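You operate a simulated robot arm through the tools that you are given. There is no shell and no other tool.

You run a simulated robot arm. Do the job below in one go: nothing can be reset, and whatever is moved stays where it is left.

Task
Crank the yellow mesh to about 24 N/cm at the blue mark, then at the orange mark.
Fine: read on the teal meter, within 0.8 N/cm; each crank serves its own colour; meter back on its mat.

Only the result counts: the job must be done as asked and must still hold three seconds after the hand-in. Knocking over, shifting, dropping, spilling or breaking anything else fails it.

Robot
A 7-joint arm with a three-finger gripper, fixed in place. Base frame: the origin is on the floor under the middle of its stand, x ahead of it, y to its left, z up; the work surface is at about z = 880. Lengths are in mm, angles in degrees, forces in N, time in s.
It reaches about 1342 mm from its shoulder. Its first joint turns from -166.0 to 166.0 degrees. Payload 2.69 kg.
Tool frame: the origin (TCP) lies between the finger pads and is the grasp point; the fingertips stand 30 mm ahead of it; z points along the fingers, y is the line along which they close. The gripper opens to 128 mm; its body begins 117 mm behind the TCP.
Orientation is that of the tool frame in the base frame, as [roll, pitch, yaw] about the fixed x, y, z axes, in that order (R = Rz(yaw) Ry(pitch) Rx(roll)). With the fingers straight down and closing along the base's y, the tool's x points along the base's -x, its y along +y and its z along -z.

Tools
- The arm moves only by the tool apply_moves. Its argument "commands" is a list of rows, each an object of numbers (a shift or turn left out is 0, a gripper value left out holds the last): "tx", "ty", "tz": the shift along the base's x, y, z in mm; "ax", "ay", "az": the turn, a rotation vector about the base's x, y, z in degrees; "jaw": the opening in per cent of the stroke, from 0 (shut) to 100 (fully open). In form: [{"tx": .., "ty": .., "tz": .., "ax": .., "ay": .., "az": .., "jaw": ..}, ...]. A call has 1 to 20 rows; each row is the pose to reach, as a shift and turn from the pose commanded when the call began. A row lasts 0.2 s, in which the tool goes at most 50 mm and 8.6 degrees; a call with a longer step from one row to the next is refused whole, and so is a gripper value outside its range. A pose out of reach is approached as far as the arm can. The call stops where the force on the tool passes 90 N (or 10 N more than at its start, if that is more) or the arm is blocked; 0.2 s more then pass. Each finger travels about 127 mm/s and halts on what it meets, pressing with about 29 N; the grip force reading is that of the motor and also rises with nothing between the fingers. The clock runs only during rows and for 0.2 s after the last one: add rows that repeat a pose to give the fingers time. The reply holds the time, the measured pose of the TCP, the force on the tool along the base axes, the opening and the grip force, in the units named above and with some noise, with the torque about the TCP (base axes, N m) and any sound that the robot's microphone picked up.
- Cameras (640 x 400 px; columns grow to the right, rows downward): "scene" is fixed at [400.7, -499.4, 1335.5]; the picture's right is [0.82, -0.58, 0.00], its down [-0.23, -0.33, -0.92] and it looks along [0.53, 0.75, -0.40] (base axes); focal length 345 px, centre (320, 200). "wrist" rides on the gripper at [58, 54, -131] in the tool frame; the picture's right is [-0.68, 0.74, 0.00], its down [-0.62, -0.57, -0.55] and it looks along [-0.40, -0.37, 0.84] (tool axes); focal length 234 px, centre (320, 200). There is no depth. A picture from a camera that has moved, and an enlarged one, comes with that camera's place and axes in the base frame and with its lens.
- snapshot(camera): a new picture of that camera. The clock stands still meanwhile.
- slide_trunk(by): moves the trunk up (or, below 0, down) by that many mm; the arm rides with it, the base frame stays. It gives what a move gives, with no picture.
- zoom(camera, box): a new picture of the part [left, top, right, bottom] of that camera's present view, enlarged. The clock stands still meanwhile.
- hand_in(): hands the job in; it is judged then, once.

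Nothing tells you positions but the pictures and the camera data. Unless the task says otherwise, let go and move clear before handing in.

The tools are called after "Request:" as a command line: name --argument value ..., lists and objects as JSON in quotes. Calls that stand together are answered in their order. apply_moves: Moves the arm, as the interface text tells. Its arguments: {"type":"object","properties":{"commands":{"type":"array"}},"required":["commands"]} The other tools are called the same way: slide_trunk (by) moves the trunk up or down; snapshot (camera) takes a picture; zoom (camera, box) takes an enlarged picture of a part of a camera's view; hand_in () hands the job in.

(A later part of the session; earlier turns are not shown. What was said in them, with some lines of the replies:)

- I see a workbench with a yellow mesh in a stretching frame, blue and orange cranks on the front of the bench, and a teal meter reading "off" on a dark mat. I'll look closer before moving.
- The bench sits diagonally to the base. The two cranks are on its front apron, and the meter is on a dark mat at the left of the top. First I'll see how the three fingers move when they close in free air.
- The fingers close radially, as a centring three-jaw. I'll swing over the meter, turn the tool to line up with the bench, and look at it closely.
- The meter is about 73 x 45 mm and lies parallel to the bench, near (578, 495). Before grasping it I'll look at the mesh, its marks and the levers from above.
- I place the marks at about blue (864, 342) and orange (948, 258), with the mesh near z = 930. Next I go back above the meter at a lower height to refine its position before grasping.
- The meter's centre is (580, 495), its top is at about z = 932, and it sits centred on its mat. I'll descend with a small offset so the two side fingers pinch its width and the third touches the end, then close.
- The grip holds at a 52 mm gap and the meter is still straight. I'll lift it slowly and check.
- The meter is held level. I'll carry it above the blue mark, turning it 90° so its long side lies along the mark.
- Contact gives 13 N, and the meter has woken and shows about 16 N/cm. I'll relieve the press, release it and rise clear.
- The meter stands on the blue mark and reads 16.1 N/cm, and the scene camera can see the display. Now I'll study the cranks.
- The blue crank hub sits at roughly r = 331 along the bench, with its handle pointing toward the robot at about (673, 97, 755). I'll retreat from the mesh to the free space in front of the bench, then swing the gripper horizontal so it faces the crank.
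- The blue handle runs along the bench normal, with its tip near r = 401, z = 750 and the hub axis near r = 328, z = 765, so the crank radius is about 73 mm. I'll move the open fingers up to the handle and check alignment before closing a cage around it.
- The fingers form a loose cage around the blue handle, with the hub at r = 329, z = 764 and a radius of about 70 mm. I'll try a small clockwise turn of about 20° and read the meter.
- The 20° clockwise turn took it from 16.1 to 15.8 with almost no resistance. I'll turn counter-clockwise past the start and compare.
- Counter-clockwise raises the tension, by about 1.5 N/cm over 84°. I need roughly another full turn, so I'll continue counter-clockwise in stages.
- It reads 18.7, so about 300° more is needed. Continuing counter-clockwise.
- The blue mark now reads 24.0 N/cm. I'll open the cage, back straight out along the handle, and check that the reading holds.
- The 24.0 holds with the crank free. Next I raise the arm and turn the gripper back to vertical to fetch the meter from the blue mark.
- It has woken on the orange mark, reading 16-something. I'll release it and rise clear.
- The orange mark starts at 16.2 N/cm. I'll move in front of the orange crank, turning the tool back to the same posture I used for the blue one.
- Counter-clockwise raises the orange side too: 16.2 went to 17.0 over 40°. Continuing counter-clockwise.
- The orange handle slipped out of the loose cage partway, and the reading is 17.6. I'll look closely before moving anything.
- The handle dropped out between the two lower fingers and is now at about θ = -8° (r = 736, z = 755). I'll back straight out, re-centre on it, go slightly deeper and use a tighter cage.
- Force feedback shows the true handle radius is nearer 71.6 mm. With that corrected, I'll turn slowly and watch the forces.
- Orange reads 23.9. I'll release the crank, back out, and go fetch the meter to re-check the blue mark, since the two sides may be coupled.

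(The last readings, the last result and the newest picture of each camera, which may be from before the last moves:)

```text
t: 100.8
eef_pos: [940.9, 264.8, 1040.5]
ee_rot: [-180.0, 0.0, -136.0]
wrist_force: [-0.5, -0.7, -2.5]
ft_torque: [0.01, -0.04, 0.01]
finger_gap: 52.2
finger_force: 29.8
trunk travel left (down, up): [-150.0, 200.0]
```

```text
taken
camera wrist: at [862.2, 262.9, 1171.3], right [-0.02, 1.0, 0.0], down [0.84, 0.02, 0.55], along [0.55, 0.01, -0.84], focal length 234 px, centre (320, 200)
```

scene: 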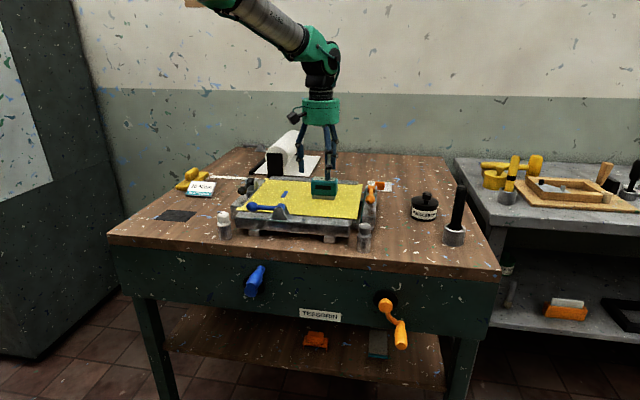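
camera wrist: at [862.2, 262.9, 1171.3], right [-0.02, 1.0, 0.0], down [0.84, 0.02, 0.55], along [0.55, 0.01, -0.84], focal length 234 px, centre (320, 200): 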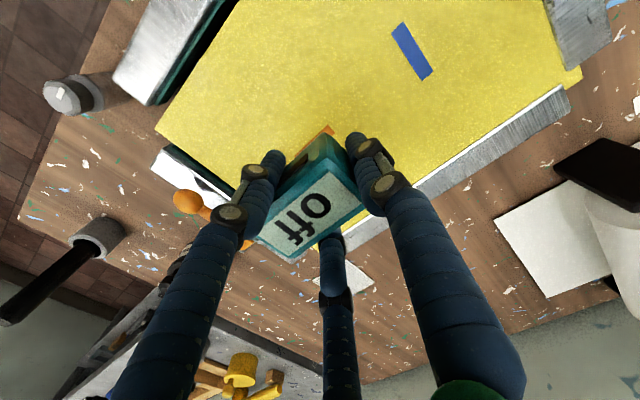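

Request:
apply_moves --commands '[{"tx": -5.8, "ty": 7, "az": -7.5}, {"tx": -11.7, "ty": 14, "az": -15}, {"tx": -17.5, "ty": 21, "az": -22.5}, {"tx": -23.3, "ty": 28, "az": -30}, {"tx": -29.2, "ty": 35, "az": -37.5}, {"tx": -35, "ty": 42, "az": -45}, {"tx": -40.8, "ty": 49, "az": -52.5}, {"tx": -46.7, "ty": 56, "az": -60}, {"tx": -52.5, "ty": 63, "az": -67.5}, {"tx": -58.3, "ty": 70, "az": -75}, {"tx": -64.2, "ty": 77, "az": -82.5}, {"tx": -70, "ty": 84, "az": -90}, {"tx": -70, "ty": 84, "tz": -40, "az": -90}, {"tx": -70, "ty": 84, "tz": -60, "az": -90}, {"tx": -70, "ty": 84, "tz": -67, "az": -90}, {"tx": -70, "ty": 84, "tz": -68.5, "az": -90}, {"tx": -70, "ty": 84, "tz": -68.5, "az": -90}]'

Request:
zoom --camera "scene" --box '[250, 150, 330, 210]'

```text
t: 104.4
eef_pos: [872.2, 349.8, 970.6]
ee_rot: [180.0, 0.0, 134.0]
wrist_force: [-0.3, -0.3, -2.6]
ft_torque: [0.03, -0.01, -0.02]
finger_gap: 52.1
finger_force: 29.5
trunk travel left (down, up): [-150.0, 200.0]
```

```text
6.67 times, centred on (290, 180) of scene
camera zoom: at [400.7, -499.4, 1335.5], right [0.82, -0.58, 0.0], down [-0.23, -0.33, -0.92], along [0.53, 0.75, -0.4], focal length 2300 px, centre (520, 333)
```

zoom: 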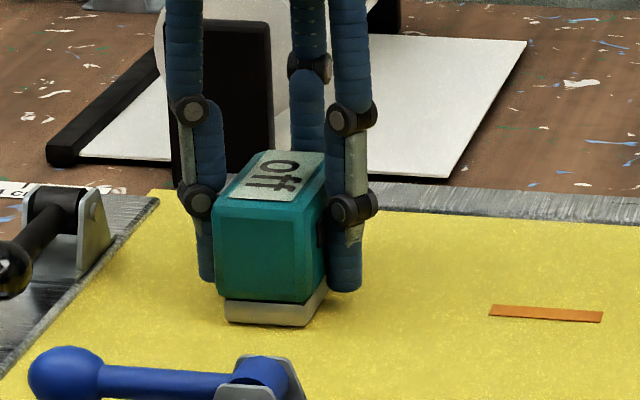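

Request:
apply_moves --commands '[{"tz": -0.7}, {"tz": -1.4}, {"tz": -1.4}]'

Request:
zoom --camera "scene" --box '[250, 150, 330, 210]'

Request:
zoom --camera "scene" --box '[270, 170, 310, 200]'

```text
t: 105.2
eef_pos: [872.9, 349.9, 970.9]
ee_rot: [179.9, 0.0, 134.0]
wrist_force: [0.6, -0.7, 0.4]
ft_torque: [-0.1, 0.07, 0.04]
finger_gap: 51.9
finger_force: 28.9
trunk travel left (down, up): [-150.0, 200.0]
```

```text
6.67 times, centred on (290, 180) of scene
camera zoom: at [400.7, -499.4, 1335.5], right [0.82, -0.58, 0.0], down [-0.23, -0.33, -0.92], along [0.53, 0.75, -0.4], focal length 2300 px, centre (520, 333)
```

zoom: 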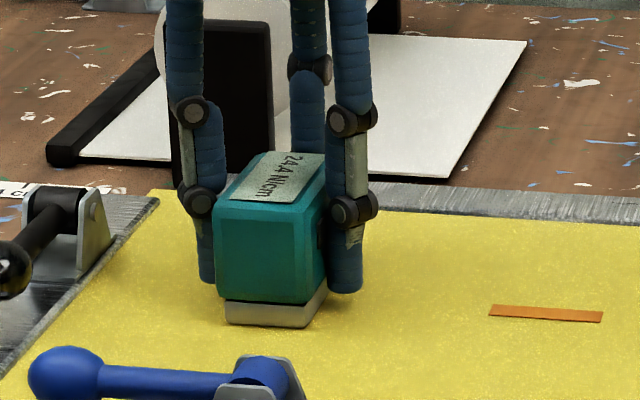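

```text
13.33 times, centred on (290, 185) of scene
camera zoom: at [400.7, -499.4, 1335.5], right [0.82, -0.58, 0.0], down [-0.23, -0.33, -0.92], along [0.53, 0.75, -0.4], focal length 4599 px, centre (720, 400)
```

zoom: 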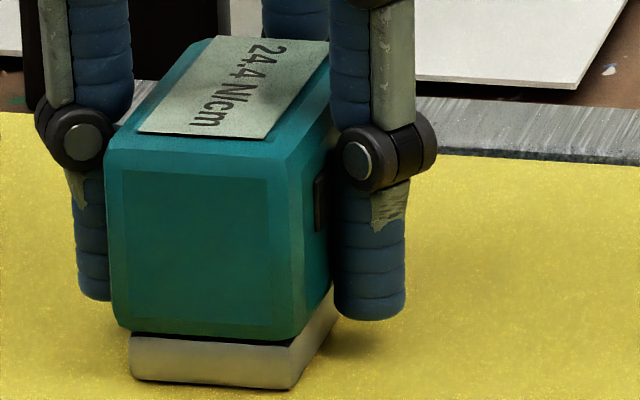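

Request:
apply_moves --commands '[{"tz": 0}, {"tz": 0}, {"tz": 0}, {"tz": 0}, {"tz": 0}]'

Request:
zoom --camera "scene" --box '[270, 170, 310, 200]'

Request:
snapshot --camera "wrist"

```text
t: 106.4
eef_pos: [871.7, 349.2, 970.3]
ee_rot: [-180.0, -0.1, 134.0]
wrist_force: [3.1, -1.0, 3.8]
ft_torque: [-0.06, -0.04, 0.04]
finger_gap: 51.8
finger_force: 29.2
trunk travel left (down, up): [-150.0, 200.0]
```

```text
13.33 times, centred on (290, 185) of scene
camera zoom: at [400.7, -499.4, 1335.5], right [0.82, -0.58, 0.0], down [-0.23, -0.33, -0.92], along [0.53, 0.75, -0.4], focal length 4599 px, centre (720, 400)
```

zoom: 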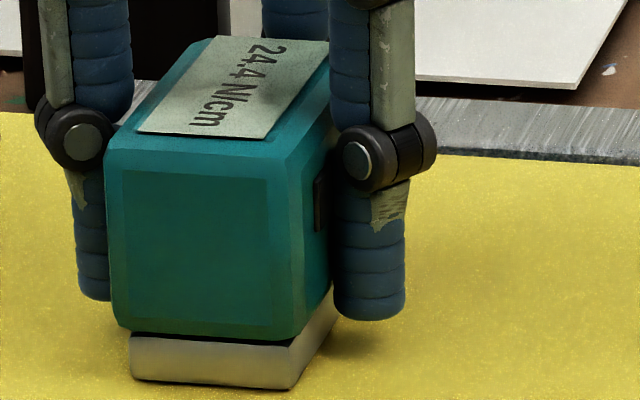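

```text
taken
camera wrist: at [870.1, 427.8, 1101.1], right [1.0, 0.02, 0.0], down [0.02, -0.84, 0.55], along [0.01, -0.55, -0.84], focal length 234 px, centre (320, 200)
```

wrist: 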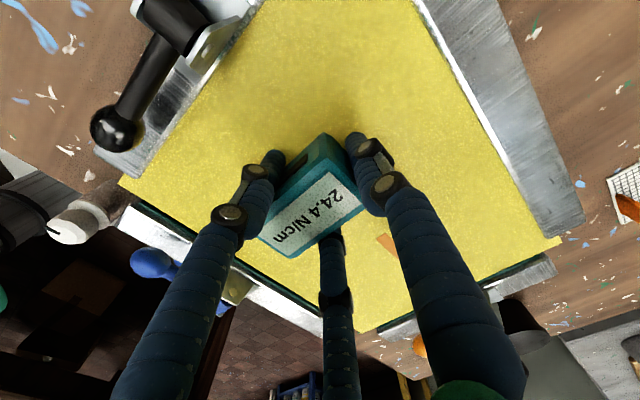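

The blue mark reads a steady 24.4 after the orange cranking and orange reads 23.9, so both are within 0.8 of 24. Now I'll carry the meter back to its mat.

Request:
apply_moves --commands '[{"tz": 10}, {"tz": 50}, {"tz": 100}, {"tx": -24.8, "ty": 12.7, "tz": 100, "az": 7.5}, {"tx": -49.6, "ty": 25.4, "tz": 100, "az": 15}, {"tx": -74.5, "ty": 38.1, "tz": 100, "az": 22.5}, {"tx": -99.3, "ty": 50.8, "tz": 100, "az": 30}, {"tx": -124.1, "ty": 63.5, "tz": 100, "az": 37.5}, {"tx": -148.9, "ty": 76.3, "tz": 100, "az": 45}, {"tx": -173.7, "ty": 89, "tz": 100, "az": 52.5}, {"tx": -198.5, "ty": 101.7, "tz": 100, "az": 60}, {"tx": -223.4, "ty": 114.4, "tz": 100, "az": 67.5}, {"tx": -248.2, "ty": 127.1, "tz": 100, "az": 75}, {"tx": -273, "ty": 139.8, "tz": 100, "az": 82.5}, {"tx": -297.8, "ty": 152.5, "tz": 100, "az": 90}, {"tx": -297.8, "ty": 152.5, "tz": 100, "az": 90}]'

Request:
snapshot --camera "wrist"

Request:
zoom --camera "wrist" --box '[240, 50, 400, 170]'

Request:
snapshot --camera "scene"

```text
t: 109.8
eef_pos: [573.3, 502.6, 1070.2]
ee_rot: [-180.0, 0.0, -136.0]
wrist_force: [0.9, 0.3, -1.8]
ft_torque: [-0.03, -0.02, 0.01]
finger_gap: 51.9
finger_force: 29.0
trunk travel left (down, up): [-150.0, 200.0]
```

```text
taken
camera wrist: at [494.8, 499.7, 1201.2], right [-0.03, 1.0, 0.0], down [0.84, 0.02, 0.55], along [0.55, 0.01, -0.84], focal length 234 px, centre (320, 200)
```

wrist: 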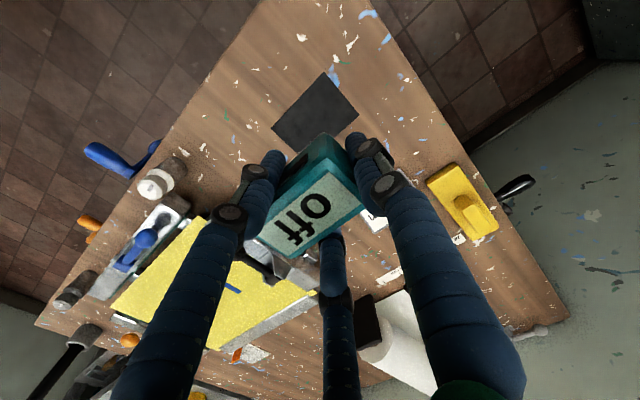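

```text
3.33 times, centred on (320, 110) of wrist
camera zoom: at [494.8, 499.7, 1201.2], right [-0.03, 1.0, 0.0], down [0.84, 0.02, 0.55], along [0.55, 0.01, -0.84], focal length 781 px, centre (320, 500)
```

zoom: 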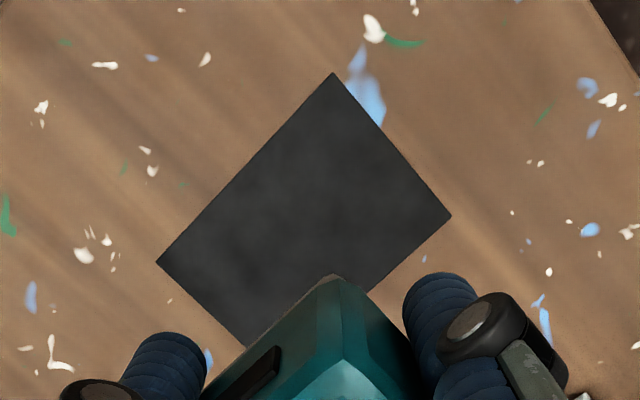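

```text
taken
```

scene: 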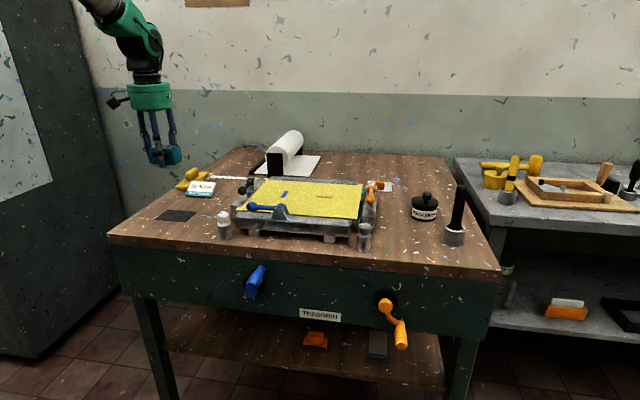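

Request:
apply_moves --commands '[{"tx": -1, "tz": -40}, {"tx": -1, "tz": -80}, {"tx": -1, "tz": -115}, {"tx": -1, "tz": -138}, {"tx": -1, "tz": -146}, {"tx": -1, "tz": -146}]'

Request:
zoom --camera "scene" --box '[140, 170, 220, 230]'

Request:
snapshot --camera "wrist"

```text
t: 111.2
eef_pos: [573.0, 501.4, 923.4]
ee_rot: [180.0, 0.0, -136.0]
wrist_force: [0.0, -0.5, -1.4]
ft_torque: [0.05, 0.04, -0.01]
finger_gap: 51.7
finger_force: 28.8
trunk travel left (down, up): [-150.0, 200.0]
```

```text
6.67 times, centred on (180, 200) of scene
camera zoom: at [400.7, -499.4, 1335.5], right [0.82, -0.58, 0.0], down [-0.23, -0.33, -0.92], along [0.53, 0.75, -0.4], focal length 2300 px, centre (1253, 200)
```

zoom: 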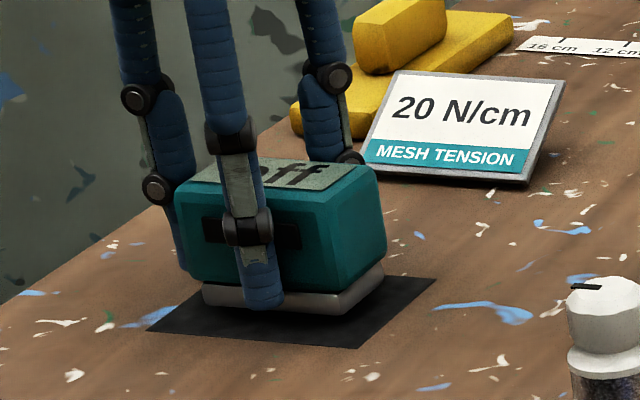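

```text
taken
camera wrist: at [494.1, 499.9, 1055.1], right [-0.02, 1.0, 0.0], down [0.84, 0.02, 0.55], along [0.55, 0.01, -0.84], focal length 234 px, centre (320, 200)
```

wrist: 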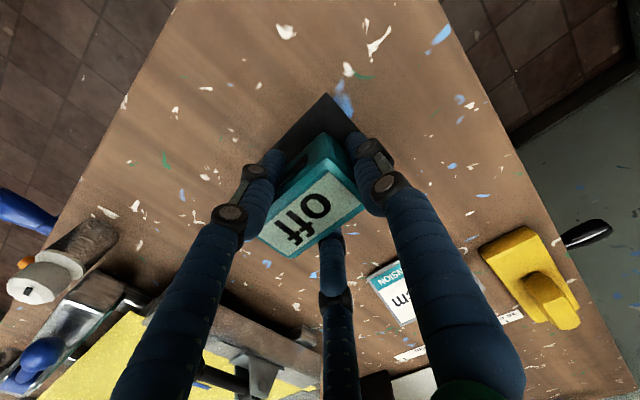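

Request:
apply_moves --commands '[{"tz": -1.2}, {"tz": -2.4}, {"tz": -2.4}]'

Request:
zoom --camera "scene" --box '[140, 170, 220, 230]'

```text
t: 112.0
eef_pos: [574.2, 501.8, 922.9]
ee_rot: [-180.0, -0.1, -136.1]
wrist_force: [0.6, -0.6, -1.8]
ft_torque: [-0.02, 0.02, -0.03]
finger_gap: 51.9
finger_force: 29.0
trunk travel left (down, up): [-150.0, 200.0]
```

```text
6.67 times, centred on (180, 200) of scene
camera zoom: at [400.7, -499.4, 1335.5], right [0.82, -0.58, 0.0], down [-0.23, -0.33, -0.92], along [0.53, 0.75, -0.4], focal length 2300 px, centre (1253, 200)
```

zoom: 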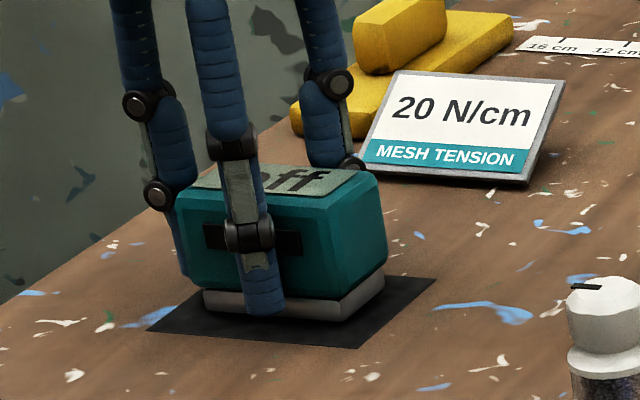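

Request:
apply_moves --commands '[{"tz": -0.6}, {"tz": -1.2}, {"tz": -1.2}]'

Request:
zoom --camera "scene" --box '[140, 170, 220, 230]'

```text
t: 112.8
eef_pos: [573.7, 501.8, 922.3]
ee_rot: [179.9, 0.1, -136.0]
wrist_force: [0.7, 0.3, -1.9]
ft_torque: [0.05, 0.04, 0.0]
finger_gap: 52.1
finger_force: 29.1
trunk travel left (down, up): [-150.0, 200.0]
```

```text
6.67 times, centred on (180, 200) of scene
camera zoom: at [400.7, -499.4, 1335.5], right [0.82, -0.58, 0.0], down [-0.23, -0.33, -0.92], along [0.53, 0.75, -0.4], focal length 2300 px, centre (1253, 200)
```

zoom: 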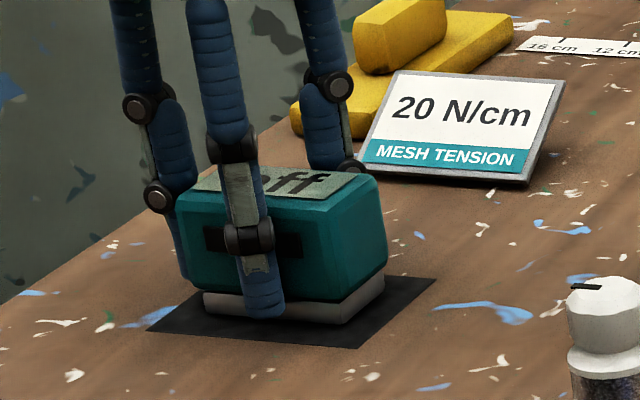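

Request:
apply_moves --commands '[{"tz": -0.5}, {"tz": -1.0}, {"tz": -1.0}]'

```text
t: 113.6
eef_pos: [572.4, 502.7, 920.2]
ee_rot: [-179.9, 0.0, -136.1]
wrist_force: [0.4, -0.6, -0.8]
ft_torque: [0.05, 0.01, 0.03]
finger_gap: 51.9
finger_force: 29.2
trunk travel left (down, up): [-150.0, 200.0]
```

Request:
apply_moves --commands '[{"tz": -0.5}, {"tz": -0.5}]'

Request:
zoom --camera "scene" --box '[140, 170, 220, 230]'

```text
t: 114.2
eef_pos: [573.9, 502.4, 919.3]
ee_rot: [-180.0, 0.0, -136.0]
wrist_force: [1.2, -0.2, 0.6]
ft_torque: [0.0, 0.0, -0.01]
finger_gap: 51.9
finger_force: 28.9
trunk travel left (down, up): [-150.0, 200.0]
```

```text
6.67 times, centred on (180, 200) of scene
camera zoom: at [400.7, -499.4, 1335.5], right [0.82, -0.58, 0.0], down [-0.23, -0.33, -0.92], along [0.53, 0.75, -0.4], focal length 2300 px, centre (1253, 200)
```

zoom: 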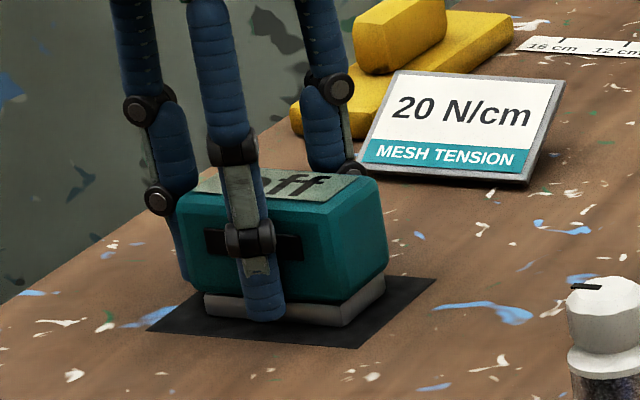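

The meter is resting on its mat, since the tool no longer carries its weight. I'll release it and rise straight up.

Request:
apply_moves --commands '[{"jaw": 40}, {"jaw": 58}, {"jaw": 72}, {"jaw": 75}, {"tz": 30}, {"tz": 70}, {"tz": 115}, {"tz": 160}, {"tz": 200}, {"tz": 200}]'

Request:
zoom --camera "scene" --box '[140, 170, 220, 230]'

Request:
snapshot --camera "wrist"

Request:
zoom --camera "wrist" --box '[240, 50, 400, 190]'

Request:
snapshot --camera "scene"

```text
t: 116.4
eef_pos: [571.3, 501.0, 1118.4]
ee_rot: [180.0, 0.0, -136.0]
wrist_force: [-0.3, 0.5, 1.3]
ft_torque: [0.07, -0.03, 0.01]
finger_gap: 95.9
finger_force: 0.1
trunk travel left (down, up): [-150.0, 200.0]
```

```text
6.67 times, centred on (180, 200) of scene
camera zoom: at [400.7, -499.4, 1335.5], right [0.82, -0.58, 0.0], down [-0.23, -0.33, -0.92], along [0.53, 0.75, -0.4], focal length 2300 px, centre (1253, 200)
```

zoom: 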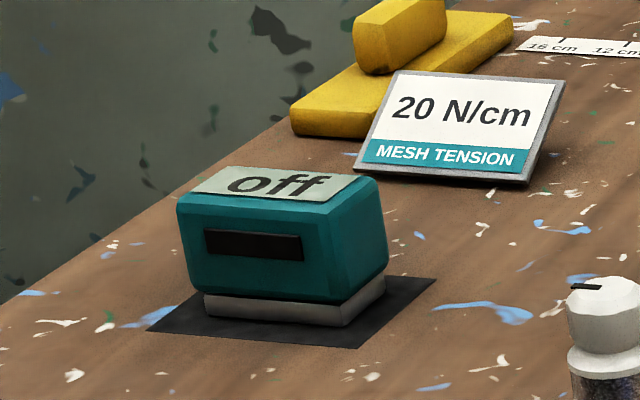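

```text
taken
camera wrist: at [492.5, 499.1, 1250.1], right [-0.02, 1.0, 0.0], down [0.84, 0.02, 0.55], along [0.55, 0.01, -0.84], focal length 234 px, centre (320, 200)
```

wrist: 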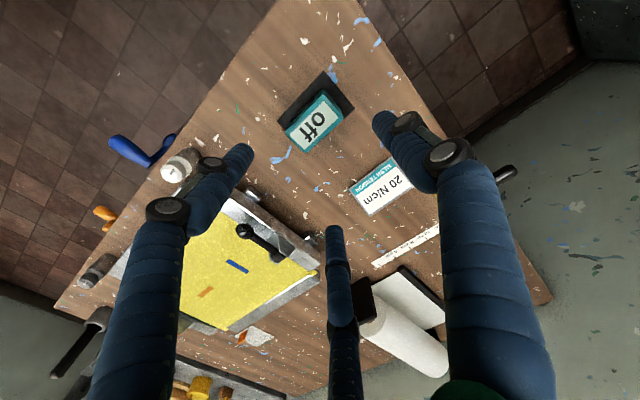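

```text
2.86 times, centred on (320, 120) of wrist
camera zoom: at [492.5, 499.1, 1250.1], right [-0.02, 1.0, 0.0], down [0.84, 0.02, 0.55], along [0.55, 0.01, -0.84], focal length 669 px, centre (320, 429)
```

zoom: 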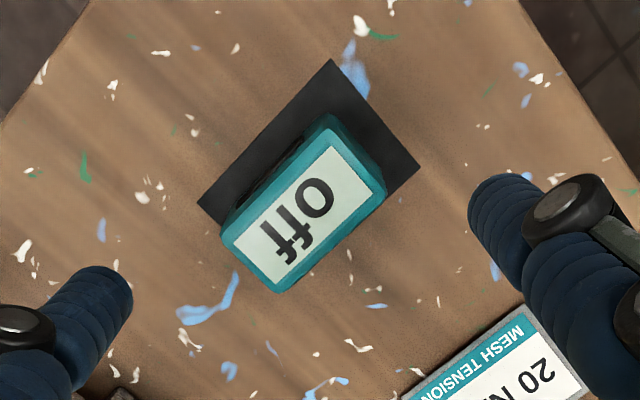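

```text
taken
```

scene: 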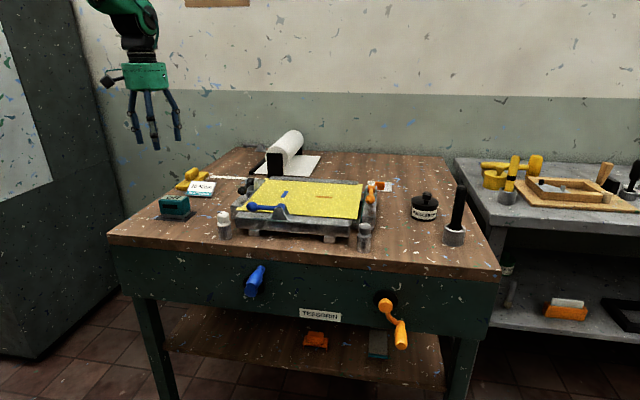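

The meter is back on its mat, the arm is clear, and nothing else has moved. The last readings were 24.4 N/cm at blue and 23.9 N/cm at orange, so I'm handing in.

Request:
hand_in

```text
The job is handed in.
```

The yellow mesh is at about 24 N/cm at both marks, and the job is handed in. The last readings on the teal meter were 24.4 N/cm at the blue mark and 23.9 N/cm at the orange mark. Both are within 0.8.

- **Cranks:** I turned the blue crank for the blue mark first, which brought it to 24.0. Then I turned the orange crank for the orange mark. That raised the blue reading to 24.4, and I left it there because it was still in range.
- **Slip:** The orange handle slipped out of the fingers once partway through. The crank stayed where it was, so I took hold of it again and finished the turn.
- **Meter:** It is back on its mat in the same position as at the start and reads "off". In the final pictures nothing else on the bench looks moved or knocked over, and the arm is clear.
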